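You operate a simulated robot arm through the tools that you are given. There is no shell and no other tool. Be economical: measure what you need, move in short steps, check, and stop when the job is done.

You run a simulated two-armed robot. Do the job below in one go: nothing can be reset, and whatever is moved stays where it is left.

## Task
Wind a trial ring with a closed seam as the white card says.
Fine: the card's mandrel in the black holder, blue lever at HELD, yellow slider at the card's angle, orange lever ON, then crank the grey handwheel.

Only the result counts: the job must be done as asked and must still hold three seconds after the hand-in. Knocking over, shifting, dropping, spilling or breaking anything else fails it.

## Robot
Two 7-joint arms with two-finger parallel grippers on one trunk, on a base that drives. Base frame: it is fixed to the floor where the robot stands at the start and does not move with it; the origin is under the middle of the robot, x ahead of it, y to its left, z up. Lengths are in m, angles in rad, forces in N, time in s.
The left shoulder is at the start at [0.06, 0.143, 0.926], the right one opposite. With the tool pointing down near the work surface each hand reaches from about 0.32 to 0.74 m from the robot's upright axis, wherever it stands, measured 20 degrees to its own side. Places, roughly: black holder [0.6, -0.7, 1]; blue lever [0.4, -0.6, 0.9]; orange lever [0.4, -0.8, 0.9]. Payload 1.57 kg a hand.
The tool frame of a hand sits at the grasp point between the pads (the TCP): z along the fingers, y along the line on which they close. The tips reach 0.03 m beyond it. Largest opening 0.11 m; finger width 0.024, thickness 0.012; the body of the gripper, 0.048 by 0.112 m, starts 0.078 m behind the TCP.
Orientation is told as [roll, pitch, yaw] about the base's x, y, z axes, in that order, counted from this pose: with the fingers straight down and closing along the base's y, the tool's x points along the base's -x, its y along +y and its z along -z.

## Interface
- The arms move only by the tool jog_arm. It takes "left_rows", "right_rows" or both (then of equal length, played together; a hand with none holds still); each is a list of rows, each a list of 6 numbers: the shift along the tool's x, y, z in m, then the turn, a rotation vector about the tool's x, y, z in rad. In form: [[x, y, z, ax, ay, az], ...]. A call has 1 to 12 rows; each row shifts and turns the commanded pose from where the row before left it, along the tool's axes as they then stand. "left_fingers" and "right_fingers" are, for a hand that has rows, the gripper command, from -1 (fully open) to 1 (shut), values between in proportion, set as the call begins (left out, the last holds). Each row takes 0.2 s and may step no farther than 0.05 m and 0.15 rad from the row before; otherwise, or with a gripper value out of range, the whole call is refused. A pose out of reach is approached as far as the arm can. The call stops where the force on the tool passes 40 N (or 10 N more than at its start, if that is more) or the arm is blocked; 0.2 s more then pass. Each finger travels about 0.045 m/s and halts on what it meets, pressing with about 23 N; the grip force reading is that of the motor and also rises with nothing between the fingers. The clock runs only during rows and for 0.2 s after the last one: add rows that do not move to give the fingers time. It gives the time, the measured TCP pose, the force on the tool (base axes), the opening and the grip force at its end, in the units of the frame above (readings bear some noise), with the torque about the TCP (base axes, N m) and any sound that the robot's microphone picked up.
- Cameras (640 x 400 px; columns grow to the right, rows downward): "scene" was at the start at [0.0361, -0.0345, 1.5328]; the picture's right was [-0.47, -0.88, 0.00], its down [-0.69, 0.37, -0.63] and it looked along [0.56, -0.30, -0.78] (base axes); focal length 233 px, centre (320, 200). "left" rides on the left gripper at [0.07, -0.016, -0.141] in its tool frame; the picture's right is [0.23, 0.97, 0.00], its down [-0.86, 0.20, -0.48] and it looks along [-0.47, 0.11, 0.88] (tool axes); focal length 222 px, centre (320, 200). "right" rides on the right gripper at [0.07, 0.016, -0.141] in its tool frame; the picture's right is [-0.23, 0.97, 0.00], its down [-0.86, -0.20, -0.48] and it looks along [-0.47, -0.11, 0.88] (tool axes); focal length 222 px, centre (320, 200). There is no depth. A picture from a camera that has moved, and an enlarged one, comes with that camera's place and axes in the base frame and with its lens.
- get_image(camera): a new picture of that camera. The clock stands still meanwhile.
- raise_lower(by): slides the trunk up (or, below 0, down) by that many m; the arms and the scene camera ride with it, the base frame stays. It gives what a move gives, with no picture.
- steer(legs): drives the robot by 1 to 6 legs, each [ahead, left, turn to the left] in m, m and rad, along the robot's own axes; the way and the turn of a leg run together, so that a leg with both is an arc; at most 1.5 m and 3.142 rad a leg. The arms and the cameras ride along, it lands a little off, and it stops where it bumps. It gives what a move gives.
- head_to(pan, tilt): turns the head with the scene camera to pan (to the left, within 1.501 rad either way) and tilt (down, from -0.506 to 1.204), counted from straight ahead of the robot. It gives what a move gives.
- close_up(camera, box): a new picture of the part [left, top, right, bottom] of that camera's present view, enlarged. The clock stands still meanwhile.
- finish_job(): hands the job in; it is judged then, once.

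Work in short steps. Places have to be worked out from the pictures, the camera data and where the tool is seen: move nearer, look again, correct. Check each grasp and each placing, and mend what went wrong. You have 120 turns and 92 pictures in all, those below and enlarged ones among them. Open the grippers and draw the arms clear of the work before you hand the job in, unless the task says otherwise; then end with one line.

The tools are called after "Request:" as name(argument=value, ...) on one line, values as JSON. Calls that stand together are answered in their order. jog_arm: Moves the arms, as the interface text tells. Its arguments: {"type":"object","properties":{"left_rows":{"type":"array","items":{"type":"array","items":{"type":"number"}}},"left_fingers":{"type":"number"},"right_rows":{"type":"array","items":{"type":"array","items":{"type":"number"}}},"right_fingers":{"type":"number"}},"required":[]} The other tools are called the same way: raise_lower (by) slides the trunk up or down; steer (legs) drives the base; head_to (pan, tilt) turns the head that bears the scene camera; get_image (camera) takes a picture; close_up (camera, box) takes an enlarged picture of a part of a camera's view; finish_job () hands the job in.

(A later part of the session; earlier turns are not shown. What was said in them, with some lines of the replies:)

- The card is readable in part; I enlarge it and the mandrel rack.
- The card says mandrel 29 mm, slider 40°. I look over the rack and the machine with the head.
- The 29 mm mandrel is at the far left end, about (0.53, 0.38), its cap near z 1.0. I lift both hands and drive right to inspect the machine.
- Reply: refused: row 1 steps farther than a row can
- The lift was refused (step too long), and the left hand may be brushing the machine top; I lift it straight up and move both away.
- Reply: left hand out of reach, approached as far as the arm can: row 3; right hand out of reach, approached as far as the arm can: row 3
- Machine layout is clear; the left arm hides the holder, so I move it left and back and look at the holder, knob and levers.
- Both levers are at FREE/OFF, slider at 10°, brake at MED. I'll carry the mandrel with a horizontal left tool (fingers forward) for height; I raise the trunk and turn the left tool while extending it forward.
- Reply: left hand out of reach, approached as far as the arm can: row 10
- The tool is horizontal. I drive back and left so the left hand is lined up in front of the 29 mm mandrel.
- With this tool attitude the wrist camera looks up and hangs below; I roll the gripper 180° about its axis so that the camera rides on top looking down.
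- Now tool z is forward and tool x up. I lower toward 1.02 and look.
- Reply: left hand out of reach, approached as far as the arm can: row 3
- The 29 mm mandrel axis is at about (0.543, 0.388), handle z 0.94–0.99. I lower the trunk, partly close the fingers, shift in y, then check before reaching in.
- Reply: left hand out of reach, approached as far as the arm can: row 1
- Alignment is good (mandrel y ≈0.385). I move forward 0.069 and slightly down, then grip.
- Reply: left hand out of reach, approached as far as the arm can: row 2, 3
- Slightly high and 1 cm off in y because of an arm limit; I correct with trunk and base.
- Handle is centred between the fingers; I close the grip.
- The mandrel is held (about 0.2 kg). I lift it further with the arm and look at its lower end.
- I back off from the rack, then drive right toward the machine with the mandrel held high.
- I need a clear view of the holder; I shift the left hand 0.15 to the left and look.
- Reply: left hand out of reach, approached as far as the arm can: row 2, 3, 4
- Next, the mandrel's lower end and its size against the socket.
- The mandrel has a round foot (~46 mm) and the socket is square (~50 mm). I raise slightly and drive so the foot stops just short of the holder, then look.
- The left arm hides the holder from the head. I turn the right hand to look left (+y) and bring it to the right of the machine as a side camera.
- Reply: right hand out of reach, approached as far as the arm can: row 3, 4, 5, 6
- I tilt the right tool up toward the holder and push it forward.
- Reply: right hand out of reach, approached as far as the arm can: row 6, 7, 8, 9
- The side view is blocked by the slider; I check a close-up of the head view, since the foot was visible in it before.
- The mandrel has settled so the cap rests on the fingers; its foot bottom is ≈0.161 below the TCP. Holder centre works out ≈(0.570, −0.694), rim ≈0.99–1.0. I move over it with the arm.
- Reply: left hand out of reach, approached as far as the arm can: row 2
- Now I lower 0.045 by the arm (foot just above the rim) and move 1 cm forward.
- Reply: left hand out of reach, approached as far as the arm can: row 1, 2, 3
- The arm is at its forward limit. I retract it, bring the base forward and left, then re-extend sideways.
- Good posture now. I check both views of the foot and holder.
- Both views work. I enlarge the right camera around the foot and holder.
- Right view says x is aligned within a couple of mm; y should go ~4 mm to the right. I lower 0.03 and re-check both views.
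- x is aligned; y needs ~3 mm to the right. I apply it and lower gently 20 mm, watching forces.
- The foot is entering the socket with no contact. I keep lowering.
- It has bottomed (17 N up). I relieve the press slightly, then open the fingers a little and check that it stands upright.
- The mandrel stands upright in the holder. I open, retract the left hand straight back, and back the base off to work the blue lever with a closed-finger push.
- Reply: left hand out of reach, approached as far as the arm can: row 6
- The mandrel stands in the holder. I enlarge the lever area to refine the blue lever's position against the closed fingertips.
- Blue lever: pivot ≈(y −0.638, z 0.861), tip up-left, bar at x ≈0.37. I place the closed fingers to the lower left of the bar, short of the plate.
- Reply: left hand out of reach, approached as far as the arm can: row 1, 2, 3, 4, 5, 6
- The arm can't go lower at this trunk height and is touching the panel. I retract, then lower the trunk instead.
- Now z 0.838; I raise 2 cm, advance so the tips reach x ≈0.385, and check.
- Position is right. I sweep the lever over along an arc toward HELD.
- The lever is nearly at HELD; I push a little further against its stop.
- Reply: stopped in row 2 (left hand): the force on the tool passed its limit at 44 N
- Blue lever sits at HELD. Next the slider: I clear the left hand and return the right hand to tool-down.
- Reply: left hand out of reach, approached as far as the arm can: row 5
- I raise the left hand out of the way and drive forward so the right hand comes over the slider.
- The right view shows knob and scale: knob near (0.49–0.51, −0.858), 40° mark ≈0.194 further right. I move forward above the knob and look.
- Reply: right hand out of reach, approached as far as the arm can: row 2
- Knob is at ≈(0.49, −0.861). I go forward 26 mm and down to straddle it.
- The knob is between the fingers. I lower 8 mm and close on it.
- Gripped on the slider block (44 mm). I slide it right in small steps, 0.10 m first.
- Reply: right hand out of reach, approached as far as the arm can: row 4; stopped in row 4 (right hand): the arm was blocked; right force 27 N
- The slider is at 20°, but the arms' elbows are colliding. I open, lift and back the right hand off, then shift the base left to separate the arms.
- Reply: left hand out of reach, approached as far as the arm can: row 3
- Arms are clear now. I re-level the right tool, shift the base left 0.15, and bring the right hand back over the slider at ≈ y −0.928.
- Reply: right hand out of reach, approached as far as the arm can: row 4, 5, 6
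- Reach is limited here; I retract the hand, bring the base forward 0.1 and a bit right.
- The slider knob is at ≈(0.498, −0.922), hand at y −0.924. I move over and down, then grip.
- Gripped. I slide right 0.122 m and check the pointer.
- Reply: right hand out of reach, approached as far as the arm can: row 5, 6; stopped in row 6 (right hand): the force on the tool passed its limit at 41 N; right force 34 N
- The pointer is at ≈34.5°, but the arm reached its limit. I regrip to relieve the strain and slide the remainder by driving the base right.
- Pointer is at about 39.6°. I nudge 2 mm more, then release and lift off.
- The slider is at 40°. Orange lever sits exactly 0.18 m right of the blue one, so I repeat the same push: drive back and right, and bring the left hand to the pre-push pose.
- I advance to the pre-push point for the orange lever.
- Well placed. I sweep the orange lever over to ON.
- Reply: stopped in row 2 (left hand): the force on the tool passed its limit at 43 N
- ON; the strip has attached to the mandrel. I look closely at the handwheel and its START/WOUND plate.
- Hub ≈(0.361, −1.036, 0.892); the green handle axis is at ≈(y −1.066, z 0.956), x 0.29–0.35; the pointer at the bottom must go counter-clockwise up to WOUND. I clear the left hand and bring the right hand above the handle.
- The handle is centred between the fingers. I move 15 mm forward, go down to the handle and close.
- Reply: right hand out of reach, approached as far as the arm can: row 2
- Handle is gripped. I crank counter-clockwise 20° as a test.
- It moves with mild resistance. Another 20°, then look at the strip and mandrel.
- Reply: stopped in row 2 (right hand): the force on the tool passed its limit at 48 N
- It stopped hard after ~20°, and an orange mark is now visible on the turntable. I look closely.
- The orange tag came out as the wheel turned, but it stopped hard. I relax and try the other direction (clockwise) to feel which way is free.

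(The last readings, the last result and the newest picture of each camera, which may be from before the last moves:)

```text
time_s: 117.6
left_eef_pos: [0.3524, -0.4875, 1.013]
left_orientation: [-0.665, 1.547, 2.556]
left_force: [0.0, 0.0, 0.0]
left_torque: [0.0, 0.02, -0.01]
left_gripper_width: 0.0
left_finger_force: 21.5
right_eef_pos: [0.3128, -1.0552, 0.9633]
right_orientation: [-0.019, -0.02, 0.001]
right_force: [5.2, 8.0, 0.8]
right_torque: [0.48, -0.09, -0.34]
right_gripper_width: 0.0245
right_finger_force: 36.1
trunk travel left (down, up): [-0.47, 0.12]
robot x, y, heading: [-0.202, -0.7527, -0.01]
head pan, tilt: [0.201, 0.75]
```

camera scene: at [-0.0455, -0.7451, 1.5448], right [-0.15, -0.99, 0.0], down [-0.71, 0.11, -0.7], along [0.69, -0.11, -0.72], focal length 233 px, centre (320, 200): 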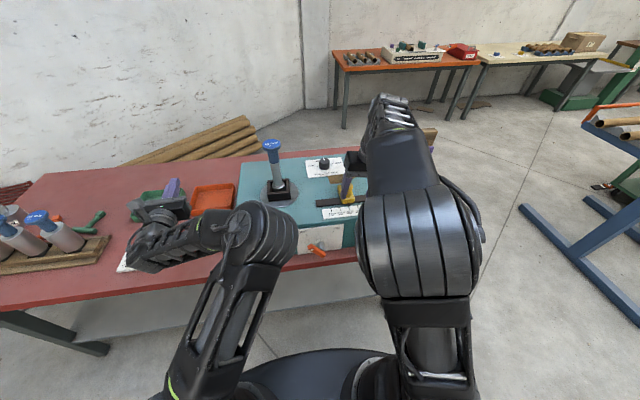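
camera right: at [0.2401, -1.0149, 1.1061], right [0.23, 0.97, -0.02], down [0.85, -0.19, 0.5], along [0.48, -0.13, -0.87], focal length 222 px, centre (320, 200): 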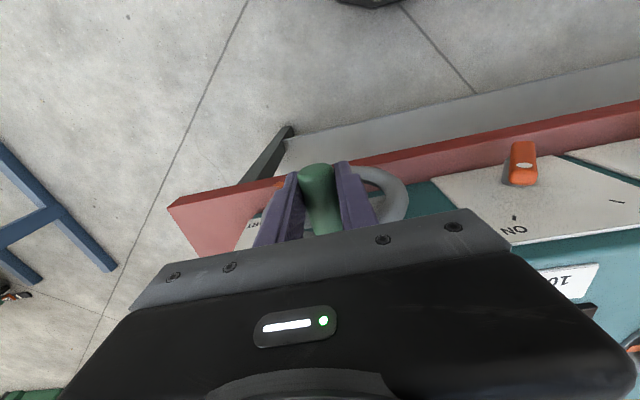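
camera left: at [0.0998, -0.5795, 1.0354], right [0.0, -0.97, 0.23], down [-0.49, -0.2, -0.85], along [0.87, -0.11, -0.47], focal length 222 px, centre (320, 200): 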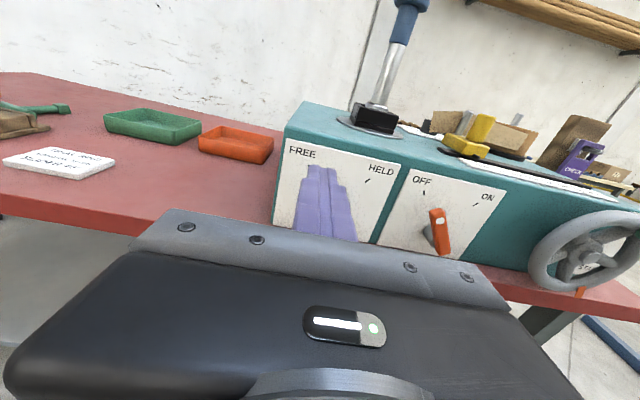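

It turns back with similar light resistance. I go on clockwise 20° beyond the starting point.

Request:
jog_arm(right_rows=[[0, -0.0114, 0.0054, 0, 0, 0], [0, -0.0104, 0.0073, 0, 0, 0], [0, 0, 0, 0, 0, 0]])

Request:
close_up(camera="scene", box=[335, 145, 395, 190])

```text
time_s: 118.4
left_eef_pos: [0.351, -0.4888, 1.0135]
left_orientation: [-0.701, 1.543, 2.519]
left_force: [0.0, -0.8, 0.1]
left_torque: [0.01, 0.01, 0.01]
left_gripper_width: 0.0
left_finger_force: 21.4
right_eef_pos: [0.3029, -1.0694, 0.9573]
right_orientation: [-0.025, -0.017, -0.003]
right_force: [0.9, -4.2, 1.7]
right_torque: [-0.12, 0.2, 0.2]
right_gripper_width: 0.0259
right_finger_force: 14.7
right hand out of reach, approached as far as the arm can: row 1, 2
trunk travel left (down, up): [-0.47, 0.12]
robot x, y, heading: [-0.2072, -0.7501, -0.006]
head pan, tilt: [0.201, 0.75]
```

```text
8.89 times, centred on (365, 168) of scene
camera zoom: at [-0.1526, -0.7347, 1.4888], right [0.19, -0.98, 0.0], down [-0.67, -0.13, -0.73], along [0.72, 0.14, -0.68], focal length 2069 px, centre (-80, 489)
```

zoom: 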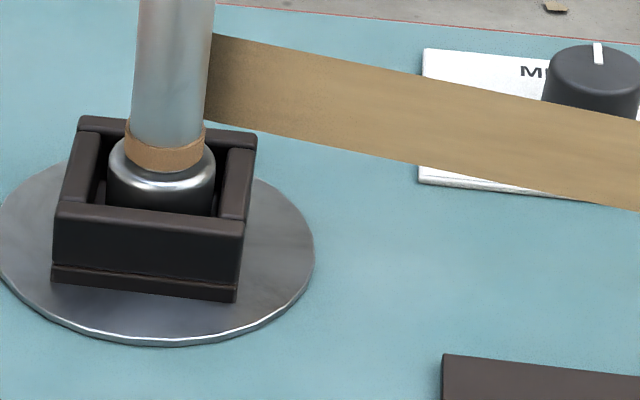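

Clockwise is the winding direction: a wrap has appeared on the mandrel. To reach the whole circle I release, lift, retract the right arm and move the base forward 0.1 and right 0.05.

Request:
jog_arm(right_rows=[[0, 0, 0, 0, 0, 0], [0, 0, 0, 0, 0, 0], [0, 0, -0.035, 0, 0, 0], [0, 0, -0.035, 0, 0, 0], [0.045, 0.02, 0, 0, 0, 0], [0.045, 0.02, 0, 0, 0, 0]], right_fingers=-0.1)

Request:
steer(legs=[[0.1, -0.05, 0]])

Request:
get_image(camera="right")

```text
time_s: 119.8
left_eef_pos: [0.3504, -0.4883, 1.0135]
left_orientation: [-0.713, 1.547, 2.506]
left_force: [-0.8, -0.2, 0.6]
left_torque: [0.01, 0.0, -0.01]
left_gripper_width: 0.0
left_finger_force: 21.9
right_eef_pos: [0.211, -1.0232, 1.0238]
right_orientation: [-0.021, -0.017, -0.001]
right_force: [-0.4, 0.4, 0.4]
right_torque: [0.0, -0.03, 0.01]
right_gripper_width: 0.0606
right_finger_force: 0.0
trunk travel left (down, up): [-0.47, 0.12]
robot x, y, heading: [-0.2021, -0.748, -0.001]
head pan, tilt: [0.201, 0.75]
```

```text
time_s: 121.0
left_eef_pos: [0.4522, -0.5396, 1.0122]
left_orientation: [-0.689, 1.545, 2.532]
left_force: [1.0, -1.3, 0.5]
left_torque: [-0.02, -0.04, 0.04]
left_gripper_width: 0.0
left_finger_force: 20.5
right_eef_pos: [0.3133, -1.0739, 1.0241]
right_orientation: [-0.021, -0.017, 0.001]
right_force: [-0.4, -0.5, -0.2]
right_torque: [0.03, 0.02, 0.0]
right_gripper_width: 0.0606
right_finger_force: 0.0
trunk travel left (down, up): [-0.47, 0.12]
robot x, y, heading: [-0.1032, -0.8018, -0.004]
head pan, tilt: [0.201, 0.75]
```

```text
12 pictures are left
camera right: at [0.2421, -1.0546, 1.1641], right [0.23, 0.97, -0.02], down [0.85, -0.19, 0.5], along [0.48, -0.13, -0.87], focal length 222 px, centre (320, 200)
```

right: 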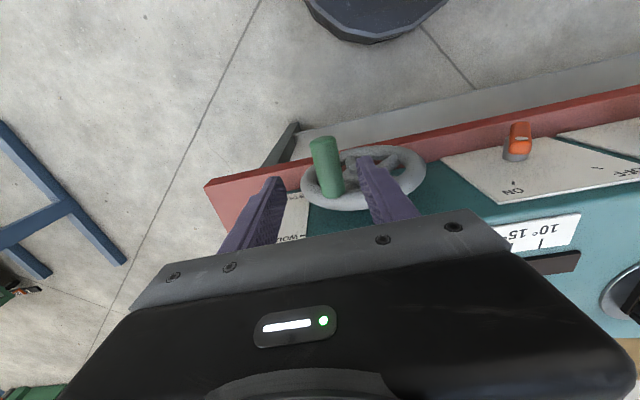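

The handle stayed put at y ≈−1.069. I go straight down and regrip.

Request:
jog_arm(right_rows=[[0, 0.003, 0.025, 0, 0, 0], [0, 0.001, 0.025, 0, 0, 0], [0, 0, 0.018, 0, 0, 0], [0, 0, 0, 0, 0, 0]])

Request:
jog_arm(right_rows=[[0, 0, 0, 0, 0, 0], [0, 0, 0, 0, 0, 0], [0, 0, 0, 0, 0, 0], [0, 0, 0, 0, 0, 0]], right_fingers=0.6)

```text
time_s: 122.0
left_eef_pos: [0.4515, -0.5386, 1.013]
left_orientation: [-0.693, 1.545, 2.527]
left_force: [0.6, 0.4, -0.3]
left_torque: [0.02, 0.01, 0.03]
left_gripper_width: 0.0
left_finger_force: 21.5
right_eef_pos: [0.3156, -1.0699, 0.9566]
right_orientation: [-0.02, -0.019, -0.001]
right_force: [0.3, 0.3, -0.3]
right_torque: [-0.03, -0.01, 0.01]
right_gripper_width: 0.0608
right_finger_force: 0.0
trunk travel left (down, up): [-0.47, 0.12]
robot x, y, heading: [-0.1039, -0.8029, -0.007]
head pan, tilt: [0.201, 0.75]
```

```text
time_s: 123.0
left_eef_pos: [0.4509, -0.5391, 1.014]
left_orientation: [-0.689, 1.545, 2.535]
left_force: [1.0, -0.3, -0.6]
left_torque: [0.03, 0.02, -0.02]
left_gripper_width: 0.0
left_finger_force: 21.1
right_eef_pos: [0.3138, -1.0706, 0.9568]
right_orientation: [-0.022, -0.018, 0.001]
right_force: [0.2, 2.2, -5.0]
right_torque: [0.06, -0.06, 0.36]
right_gripper_width: 0.0257
right_finger_force: 29.5
trunk travel left (down, up): [-0.47, 0.12]
robot x, y, heading: [-0.1003, -0.7987, -0.004]
head pan, tilt: [0.201, 0.75]
```

Gripped again at about 30° right of top. I crank clockwise to 90°.

Request:
jog_arm(right_rows=[[0, -0.0124, 0.0089, 0, 0, 0], [0, -0.0099, 0.0111, 0, 0, 0], [0, -0.0075, 0.0128, 0, 0, 0], [0, -0.0045, 0.0141, 0, 0, 0], [0, -0.0016, 0.0148, 0, 0, 0]])

```text
time_s: 124.2
left_eef_pos: [0.4506, -0.537, 1.0128]
left_orientation: [-0.657, 1.545, 2.567]
left_force: [-0.2, 0.0, -0.5]
left_torque: [-0.01, 0.02, 0.0]
left_gripper_width: 0.0
left_finger_force: 21.5
right_eef_pos: [0.3161, -1.1068, 0.8962]
right_orientation: [-0.021, -0.019, 0.002]
right_force: [-2.7, 15.3, 4.5]
right_torque: [0.28, 0.23, -0.18]
right_gripper_width: 0.0354
right_finger_force: 7.8
trunk travel left (down, up): [-0.47, 0.12]
robot x, y, heading: [-0.0971, -0.805, -0.006]
head pan, tilt: [0.201, 0.75]
```

The fingers were forced open a bit; I check with a picture.

Request:
close_up(camera="right", box=[200, 80, 460, 260])

```text
2.22 times, centred on (330, 170) of right
camera zoom: at [0.2435, -1.0875, 1.036], right [0.23, 0.97, -0.02], down [0.85, -0.19, 0.5], along [0.48, -0.13, -0.87], focal length 494 px, centre (298, 267)
```

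zoom: 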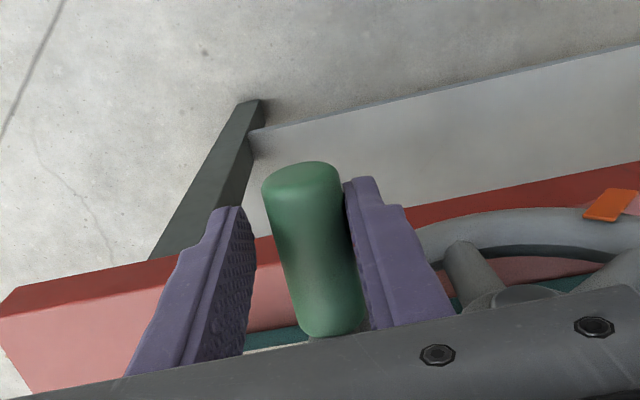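

The handle radius is a little smaller (~0.067). I squeeze firmly and go on clockwise with corrected arc to about 140°.

Request:
jog_arm(right_rows=[[0, 0.004, 0, 0, 0, 0], [0, 0.0031, 0.0138, 0, 0, 0], [0, 0.005, 0.0131, 0, 0, 0], [0, 0.0076, 0.0118, 0, 0, 0], [0, 0.0099, 0.0099, 0, 0, 0]], right_fingers=1)

```text
time_s: 125.1
left_eef_pos: [0.4492, -0.538, 1.0126]
left_orientation: [-0.705, 1.546, 2.516]
left_force: [-0.3, 1.2, -0.2]
left_torque: [0.05, 0.02, 0.0]
left_gripper_width: 0.0
left_finger_force: 21.6
right_eef_pos: [0.3164, -1.0953, 0.8743]
right_orientation: [-0.015, -0.024, -0.002]
right_force: [-9.7, 6.6, 19.3]
right_torque: [1.19, -1.28, 0.53]
right_gripper_width: 0.0252
right_finger_force: 36.5
trunk travel left (down, up): [-0.47, 0.12]
robot x, y, heading: [-0.1018, -0.801, -0.001]
head pan, tilt: [0.201, 0.75]
stopped in row 4 (right hand): the force on the tool passed its limit at 56 N (the readings are from after the stop); the commanded pose is now the measured one
```

The gripper body is catching the rim. I open, shift toward the handle's outer end and tilt the tool so the body leans away from the wheel, then regrip.

Request:
jog_arm(right_rows=[[0, 0, -0.004, 0, 0, 0], [0, 0, 0, 0, 0, 0], [0.012, 0, 0, 0, 0, 0], [0, 0, 0, 0, -0.14, 0], [0, 0, 0, 0, -0.14, 0], [0, 0, 0, 0, -0.14, 0], [0, 0, 0, 0, 0, 0]], right_fingers=0.1)

Request:
close_up(camera="right", box=[200, 80, 460, 260])

```text
time_s: 126.7
left_eef_pos: [0.4507, -0.5378, 1.0131]
left_orientation: [-0.687, 1.545, 2.534]
left_force: [0.8, -0.8, 0.1]
left_torque: [0.01, 0.02, -0.03]
left_gripper_width: 0.0001
left_finger_force: 21.4
right_eef_pos: [0.3053, -1.0987, 0.8763]
right_orientation: [-0.02, -0.442, 0.007]
right_force: [0.2, -0.3, 0.2]
right_torque: [-0.02, -0.01, 0.01]
right_gripper_width: 0.0494
right_finger_force: 0.0
trunk travel left (down, up): [-0.47, 0.12]
robot x, y, heading: [-0.1043, -0.8052, -0.008]
head pan, tilt: [0.201, 0.75]
```

```text
2.22 times, centred on (330, 170) of right
camera zoom: at [0.1816, -1.079, 0.9741], right [0.21, 0.97, 0.08], down [0.57, -0.19, 0.8], along [0.8, -0.12, -0.59], focal length 494 px, centre (298, 267)
```

zoom: 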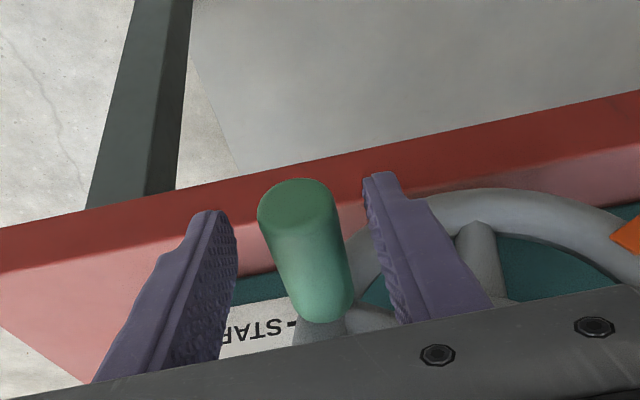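

Clear now; the handle is at φ≈110°. I close and continue clockwise to about 180°.

Request:
jog_arm(right_rows=[[0, 0.003, 0, 0, 0, 0], [0, 0, 0, 0, 0, 0], [0, 0, 0, 0, 0, 0], [0, 0, 0, 0, 0, 0], [0.0053, 0.006, 0.0112, 0, 0, 0], [0.0046, 0.0085, 0.0098, 0, 0, 0], [0.0038, 0.0106, 0.0081, 0, 0, 0], [0.0028, 0.0122, 0.0059, 0, 0, 0], [0.0016, 0.0132, 0.0034, 0, 0, 0], [0.0004, 0.0138, 0.0009, 0, 0, 0]], right_fingers=1)

```text
time_s: 128.9
left_eef_pos: [0.449, -0.5387, 1.014]
left_orientation: [-0.728, 1.548, 2.491]
left_force: [0.3, -0.5, 0.1]
left_torque: [0.02, -0.01, -0.04]
left_gripper_width: 0.0
left_finger_force: 21.4
right_eef_pos: [0.3078, -1.0309, 0.8315]
right_orientation: [-0.02, -0.431, 0.007]
right_force: [-22.0, -1.6, -9.0]
right_torque: [-0.04, 0.31, 0.72]
right_gripper_width: 0.0252
right_finger_force: 36.8
right hand out of reach, approached as far as the arm can: row 9
trunk travel left (down, up): [-0.47, 0.12]
robot x, y, heading: [-0.1036, -0.8014, -0.007]
head pan, tilt: [0.201, 0.75]
```

At the bottom now. I ease 8 mm back from the wheel and continue clockwise up the left side.

Request:
jog_arm(right_rows=[[0.0054, 0, -0.0025, 0, 0, 0], [-0.0009, 0.0137, -0.0018, 0, 0, 0], [-0.002, 0.0129, -0.0043, 0, 0, 0], [-0.0031, 0.0117, -0.0066, 0, 0, 0], [-0.0041, 0.01, -0.0087, 0, 0, 0], [-0.0049, 0.0077, -0.0103, 0, 0, 0]])

```text
time_s: 130.3
left_eef_pos: [0.4516, -0.5394, 1.0136]
left_orientation: [-0.706, 1.546, 2.514]
left_force: [-0.2, 0.1, 0.4]
left_torque: [0.01, -0.02, 0.0]
left_gripper_width: 0.0
left_finger_force: 21.7
right_eef_pos: [0.3114, -0.9777, 0.8663]
right_orientation: [-0.017, -0.444, 0.006]
right_force: [4.1, -9.5, -9.0]
right_torque: [0.61, -0.73, 0.5]
right_gripper_width: 0.0251
right_finger_force: 36.2
right hand out of reach, approached as far as the arm can: row 1
trunk travel left (down, up): [-0.47, 0.12]
robot x, y, heading: [-0.1047, -0.7989, -0.003]
head pan, tilt: [0.201, 0.75]
```

Now ≈242°. I continue to about 278° and then look at the pointer.

Request:
jog_arm(right_rows=[[-0.0055, 0.0051, -0.0116, 0, 0, 0], [-0.0058, 0.0024, -0.0123, 0, 0, 0], [-0.0059, -0.0004, -0.0125, 0, 0, 0]])

Request:
get_image(camera="right")

```text
time_s: 131.1
left_eef_pos: [0.4516, -0.5379, 1.012]
left_orientation: [-0.652, 1.544, 2.572]
left_force: [-0.1, -0.1, 0.0]
left_torque: [0.02, 0.02, -0.02]
left_gripper_width: 0.0002
left_finger_force: 21.4
right_eef_pos: [0.3118, -0.967, 0.9053]
right_orientation: [-0.02, -0.442, 0.007]
right_force: [7.1, 10.6, -9.4]
right_torque: [0.56, -0.73, 0.21]
right_gripper_width: 0.0248
right_finger_force: 36.2
trunk travel left (down, up): [-0.47, 0.12]
robot x, y, heading: [-0.0989, -0.8021, -0.007]
head pan, tilt: [0.201, 0.75]
```

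```text
9 pictures are left
camera right: at [0.1879, -0.9488, 1.0051], right [0.21, 0.98, 0.08], down [0.57, -0.19, 0.8], along [0.8, -0.12, -0.59], focal length 222 px, centre (320, 200)
```

right: 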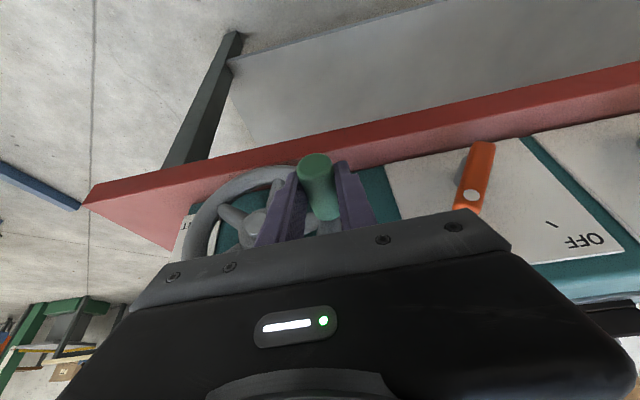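

I turn 10° more and check the marks from the head with the arm around.

Request:
jog_arm(right_rows=[[-0.0048, -0.0026, -0.0101, 0, 0, 0], [0, 0, 0, 0, 0, 0]])

Request:
get_image(camera="scene")

```text
time_s: 131.7
left_eef_pos: [0.4513, -0.5346, 1.0116]
left_orientation: [-0.594, 1.547, 2.627]
left_force: [0.3, -0.8, -0.2]
left_torque: [-0.01, 0.0, 0.01]
left_gripper_width: 0.0
left_finger_force: 21.4
right_eef_pos: [0.3111, -0.9662, 0.9193]
right_orientation: [-0.02, -0.442, 0.01]
right_force: [7.2, 28.0, 0.3]
right_torque: [0.62, 0.57, -0.57]
right_gripper_width: 0.0254
right_finger_force: 36.6
trunk travel left (down, up): [-0.47, 0.12]
robot x, y, heading: [-0.1042, -0.8024, -0.006]
head pan, tilt: [0.201, 0.75]
```

```text
8 pictures are left
camera scene: at [-0.052, -0.7803, 1.4889], right [0.19, -0.98, 0.0], down [-0.67, -0.13, -0.73], along [0.72, 0.14, -0.68], focal length 233 px, centre (320, 200)
```

scene: 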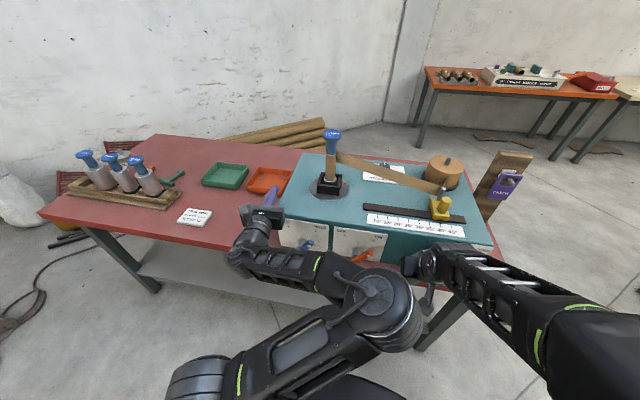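

The left elbow is touching the right wrist. I move the left hand left and forward to swing its elbow away.

Request:
jog_arm(left_rows=[[0, -0.03, 0.01, 0, 0, 0], [0, -0.03, 0.03, 0, 0, 0], [0, -0.03, 0.03, 0, 0, 0], [0, -0.02, 0.03, 0, 0, 0]])

Request:
close_up(camera="scene", box=[300, 120, 520, 300])

```text
time_s: 132.6
left_eef_pos: [0.5025, -0.4612, 1.0139]
left_orientation: [-0.697, 1.535, 2.527]
left_force: [0.0, -0.4, 0.0]
left_torque: [-0.03, 0.01, 0.01]
left_gripper_width: 0.0
left_finger_force: 21.4
left hand out of reach, approached as far as the arm can: row 3, 4
right_eef_pos: [0.3101, -0.9673, 0.9195]
right_orientation: [-0.014, -0.444, 0.008]
right_force: [0.9, 9.8, -0.9]
right_torque: [0.37, -0.18, -0.65]
right_gripper_width: 0.0254
right_finger_force: 36.2
trunk travel left (down, up): [-0.47, 0.12]
robot x, y, heading: [-0.1044, -0.8015, -0.004]
head pan, tilt: [0.201, 0.75]
stopped in row 4 (right hand): the force on the tool passed its limit at 43 N (the readings are from after the stop); the commanded pose is now the measured one
```

```text
2.22 times, centred on (410, 210) of scene
camera zoom: at [-0.0527, -0.7833, 1.4887], right [0.2, -0.98, 0.0], down [-0.67, -0.13, -0.73], along [0.72, 0.14, -0.68], focal length 517 px, centre (120, 178)
```

zoom: 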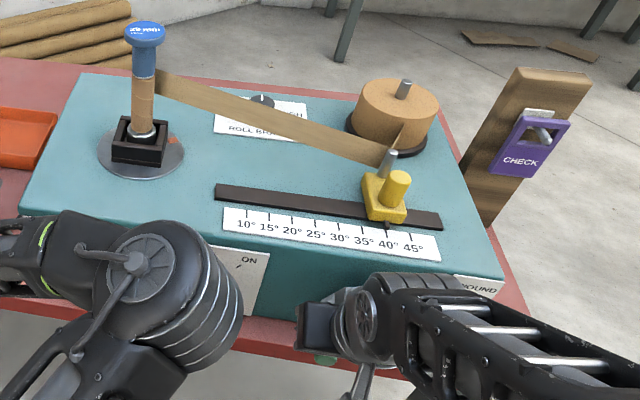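

Arms are apart; the mandrel is wrapped. I continue clockwise in small steps feeling for the end stop.

Request:
jog_arm(right_rows=[[-0.0027, -0.0022, -0.0058, 0, 0, 0], [-0.0026, -0.003, -0.0055, 0, 0, 0], [0, 0, 0, 0, 0, 0]])

```text
time_s: 133.4
left_eef_pos: [0.5022, -0.4593, 1.0122]
left_orientation: [-0.63, 1.537, 2.595]
left_force: [-0.5, -0.3, 0.4]
left_torque: [0.0, 0.04, 0.03]
left_gripper_width: 0.0001
left_finger_force: 21.1
right_eef_pos: [0.3113, -0.9704, 0.9336]
right_orientation: [-0.02, -0.445, 0.011]
right_force: [0.7, 32.9, 4.0]
right_torque: [0.83, 0.49, -0.71]
right_gripper_width: 0.0257
right_finger_force: 36.8
trunk travel left (down, up): [-0.47, 0.12]
robot x, y, heading: [-0.108, -0.7991, -0.003]
head pan, tilt: [0.201, 0.75]
```

The handle now resists firmly; I check the actual handle and pointer position.

Request:
get_image(camera="right")

```text
6 pictures are left
camera right: at [0.1874, -0.9526, 1.0302], right [0.2, 0.98, 0.08], down [0.57, -0.18, 0.8], along [0.8, -0.12, -0.59], focal length 222 px, centre (320, 200)
```

right: 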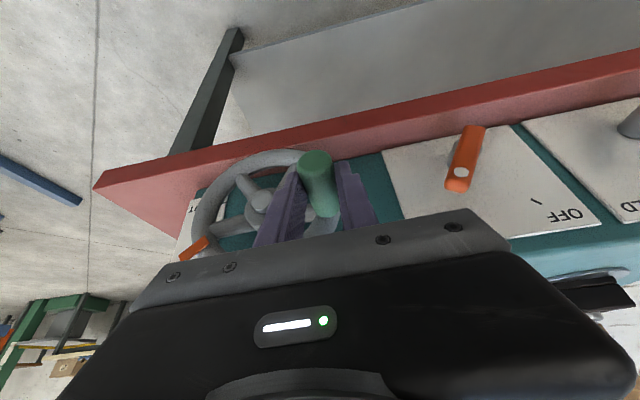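

Pointer is at ≈60°, almost at WOUND (≈56°). I relieve the radial strain and turn a few more degrees toward the stop.

Request:
jog_arm(right_rows=[[-0.0009, 0.003, -0.0019, 0, 0, 0], [-0.0018, -0.002, -0.0039, 0, 0, 0], [-0.0018, -0.0025, -0.0039, 0, 0, 0], [0, 0, 0, 0, 0, 0]])

```text
time_s: 134.4
left_eef_pos: [0.5026, -0.46, 1.0135]
left_orientation: [-0.638, 1.539, 2.586]
left_force: [0.4, -0.6, -0.1]
left_torque: [-0.01, -0.03, -0.05]
left_gripper_width: 0.0
left_finger_force: 21.6
right_eef_pos: [0.3106, -0.9745, 0.9439]
right_orientation: [-0.018, -0.445, 0.007]
right_force: [6.3, 26.2, 10.6]
right_torque: [0.5, 0.09, -0.85]
right_gripper_width: 0.0251
right_finger_force: 37.1
trunk travel left (down, up): [-0.47, 0.12]
robot x, y, heading: [-0.102, -0.8025, -0.006]
head pan, tilt: [0.201, 0.75]
```

I should now compare the pointer with the WOUND tick; I release, draw the right hand back from the handle and look.

Request:
jog_arm(right_rows=[[0, 0, 0, 0, 0, 0], [0, 0, 0, 0, 0, 0], [0, 0, 0, 0, 0, 0], [0.036, 0, -0.017, 0, 0, 0], [0.036, 0, -0.017, 0, 0, 0]], right_fingers=-0.2)

Request:
close_up(camera="right", box=[120, 80, 400, 260])

```text
time_s: 135.6
left_eef_pos: [0.5028, -0.4621, 1.0149]
left_orientation: [-0.705, 1.535, 2.519]
left_force: [1.0, -0.7, -0.1]
left_torque: [-0.01, 0.01, 0.0]
left_gripper_width: 0.0
left_finger_force: 21.6
right_eef_pos: [0.2552, -0.9726, 0.9618]
right_orientation: [-0.017, -0.44, 0.007]
right_force: [0.7, -0.4, -0.4]
right_torque: [0.01, 0.01, 0.02]
right_gripper_width: 0.0658
right_finger_force: 0.0
right hand out of reach, approached as far as the arm can: row 5
trunk travel left (down, up): [-0.47, 0.12]
robot x, y, heading: [-0.1024, -0.8008, -0.007]
head pan, tilt: [0.201, 0.75]
```

```text
2.22 times, centred on (260, 170) of right
camera zoom: at [0.1319, -0.9539, 1.0599], right [0.21, 0.98, 0.08], down [0.57, -0.19, 0.8], along [0.8, -0.12, -0.59], focal length 494 px, centre (453, 267)
```

zoom: 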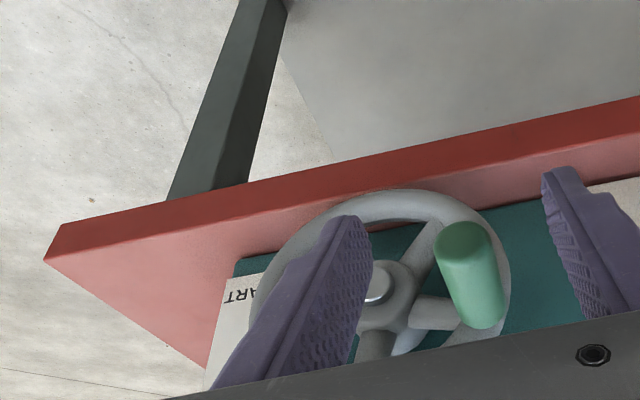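

I drive back so the head can see the wheel.

Request:
steer(legs=[[-0.22, 0, 0], [0, -0.12, 0]])

Request:
jog_arm(right_rows=[[0, -0.045, 0, 0, 0, 0], [0, -0.045, 0, 0, 0, 0], [0, -0.045, 0, 0, 0, 0], [0, -0.045, 0, 0, 0, 0], [0, -0.045, 0, 0, 0, 0]])

Request:
close_up(camera="scene", box=[290, 100, 460, 240])

```text
time_s: 138.1
left_eef_pos: [0.2826, -0.5842, 1.0145]
left_orientation: [-0.729, 1.536, 2.494]
left_force: [-0.1, -0.1, 0.9]
left_torque: [0.0, 0.01, 0.0]
left_gripper_width: 0.0
left_finger_force: 21.1
right_eef_pos: [0.0352, -1.0938, 0.9621]
right_orientation: [-0.018, -0.44, 0.008]
right_force: [-0.1, -0.8, 0.5]
right_torque: [0.04, -0.01, 0.0]
right_gripper_width: 0.0661
right_finger_force: 0.1
trunk travel left (down, up): [-0.47, 0.12]
robot x, y, heading: [-0.3263, -0.9237, -0.007]
head pan, tilt: [0.201, 0.75]
```

```text
time_s: 139.3
left_eef_pos: [0.2827, -0.5838, 1.0139]
left_orientation: [-0.712, 1.537, 2.512]
left_force: [0.0, -0.1, 0.2]
left_torque: [0.01, -0.02, -0.03]
left_gripper_width: 0.0002
left_finger_force: 21.4
right_eef_pos: [0.0356, -1.3191, 0.966]
right_orientation: [-0.018, -0.439, 0.008]
right_force: [-0.1, -1.5, 0.5]
right_torque: [0.01, -0.01, 0.02]
right_gripper_width: 0.0659
right_finger_force: 0.1
trunk travel left (down, up): [-0.47, 0.12]
robot x, y, heading: [-0.3242, -0.922, -0.004]
head pan, tilt: [0.201, 0.75]
```

```text
2.86 times, centred on (375, 170) of scene
camera zoom: at [-0.2731, -0.9056, 1.4888], right [0.2, -0.98, 0.0], down [-0.67, -0.13, -0.73], along [0.72, 0.14, -0.68], focal length 665 px, centre (163, 286)
```

zoom: 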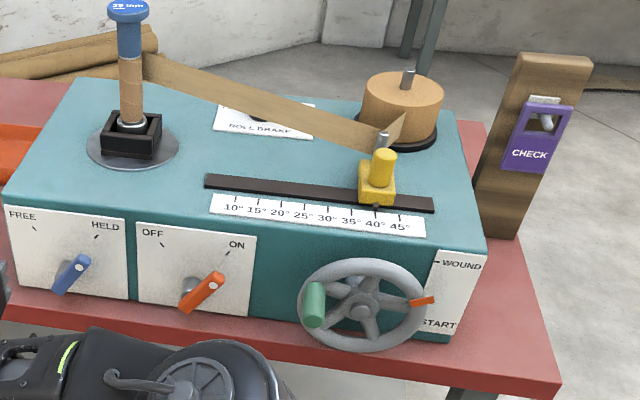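

The pointer now appears at or slightly past WOUND. I look closely at the wrap on the mandrel for its seam.

Request:
close_up(camera="scene", box=[308, 95, 348, 150])

Request:
close_up(camera="scene", box=[360, 155, 420, 200])

```text
7.27 times, centred on (328, 122) of scene
camera zoom: at [-0.2731, -0.9056, 1.4888], right [0.2, -0.98, 0.0], down [-0.67, -0.13, -0.73], along [0.72, 0.14, -0.68], focal length 1693 px, centre (262, 764)
```

zoom: 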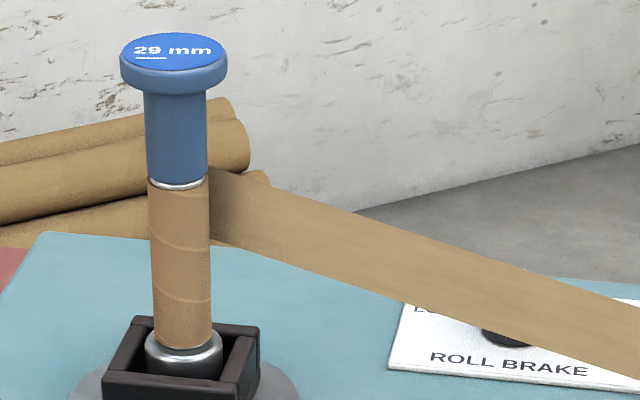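

```text
8.89 times, centred on (390, 178) of scene
camera zoom: at [-0.2731, -0.9056, 1.4888], right [0.2, -0.98, 0.0], down [-0.67, -0.13, -0.73], along [0.72, 0.14, -0.68], focal length 2069 px, centre (-302, 400)
```

zoom: 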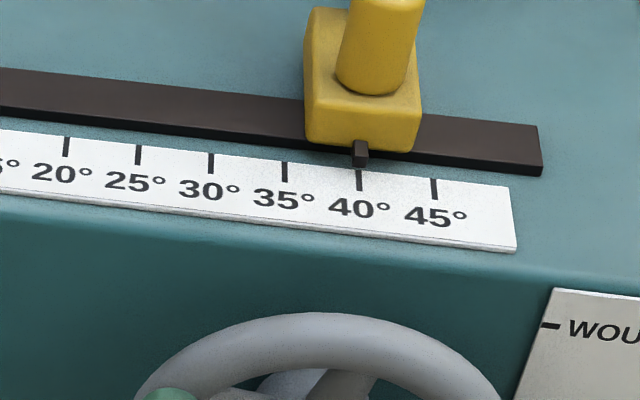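

The strip is wound up the whole barrel with a tight, closed seam; the slider is at 40°, levers at HELD and ON, and the pointer has reached WOUND. I open both grippers and back away.

Request:
steer(legs=[[-0.15, 0, 0]])

Request:
jog_arm(left_rows=[[0, 0, 0, 0, 0, 0], [0, 0, 0, 0, 0, 0], [0, 0, 0, 0, 0, 0], [0, 0, 0, 0, 0, 0], [0, 0, 0, 0, 0, 0], [0, 0, 0, 0, 0, 0]], right_rows=[[0, 0, 0, 0, 0, 0], [0, 0, 0, 0, 0, 0], [0, 0, 0, 0, 0, 0], [0, 0, 0, 0, 0, 0], [0, 0, 0, 0, 0, 0], [0, 0, 0, 0, 0, 0]], left_fingers=-1, right_fingers=-1)

Request:
close_up(camera="scene", box=[290, 90, 430, 210])

```text
time_s: 140.7
left_eef_pos: [0.1364, -0.5819, 1.0136]
left_orientation: [-0.724, 1.536, 2.501]
left_force: [-0.6, 0.0, 0.4]
left_torque: [0.02, -0.01, 0.01]
left_gripper_width: 0.0
left_finger_force: 21.5
right_eef_pos: [-0.109, -1.3167, 0.9654]
right_orientation: [-0.018, -0.442, 0.01]
right_force: [-0.1, -0.5, 0.4]
right_torque: [0.03, -0.01, 0.01]
right_gripper_width: 0.0662
right_finger_force: 0.1
trunk travel left (down, up): [-0.47, 0.12]
robot x, y, heading: [-0.466, -0.9215, -0.003]
head pan, tilt: [0.201, 0.75]
```

```text
time_s: 142.1
left_eef_pos: [0.1384, -0.5813, 1.0133]
left_orientation: [-0.708, 1.536, 2.516]
left_force: [-0.5, 0.6, 0.0]
left_torque: [-0.02, -0.01, 0.01]
left_gripper_width: 0.1098
left_finger_force: 0.0
right_eef_pos: [-0.108, -1.3169, 0.966]
right_orientation: [-0.017, -0.44, 0.011]
right_force: [0.4, -0.3, 0.0]
right_torque: [0.0, 0.0, -0.03]
right_gripper_width: 0.1099
right_finger_force: 0.1
trunk travel left (down, up): [-0.47, 0.12]
robot x, y, heading: [-0.4703, -0.9223, -0.006]
head pan, tilt: [0.201, 0.75]
```

```text
3.33 times, centred on (360, 150) of scene
camera zoom: at [-0.4176, -0.9047, 1.4888], right [0.2, -0.98, 0.0], down [-0.67, -0.13, -0.73], along [0.72, 0.14, -0.68], focal length 776 px, centre (187, 367)
```

zoom: 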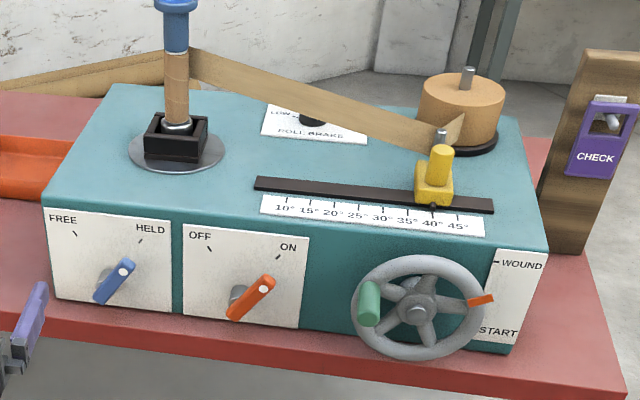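

The final view shows the mandrel upright and fully wrapped, with slider and levers as set. The handwheel stands just past the WOUND mark and both hands are clear, so I hand in.

Request:
finish_job()

```text
The job is handed in.
```

I wound the trial ring to the card (29 mm mandrel, slider at 40°, levers at HELD and ON) and handed it in. The seam looks closed on the side I could see. The handwheel pointer stopped roughly 10° past WOUND, and I did not use the purple CHECK tool.
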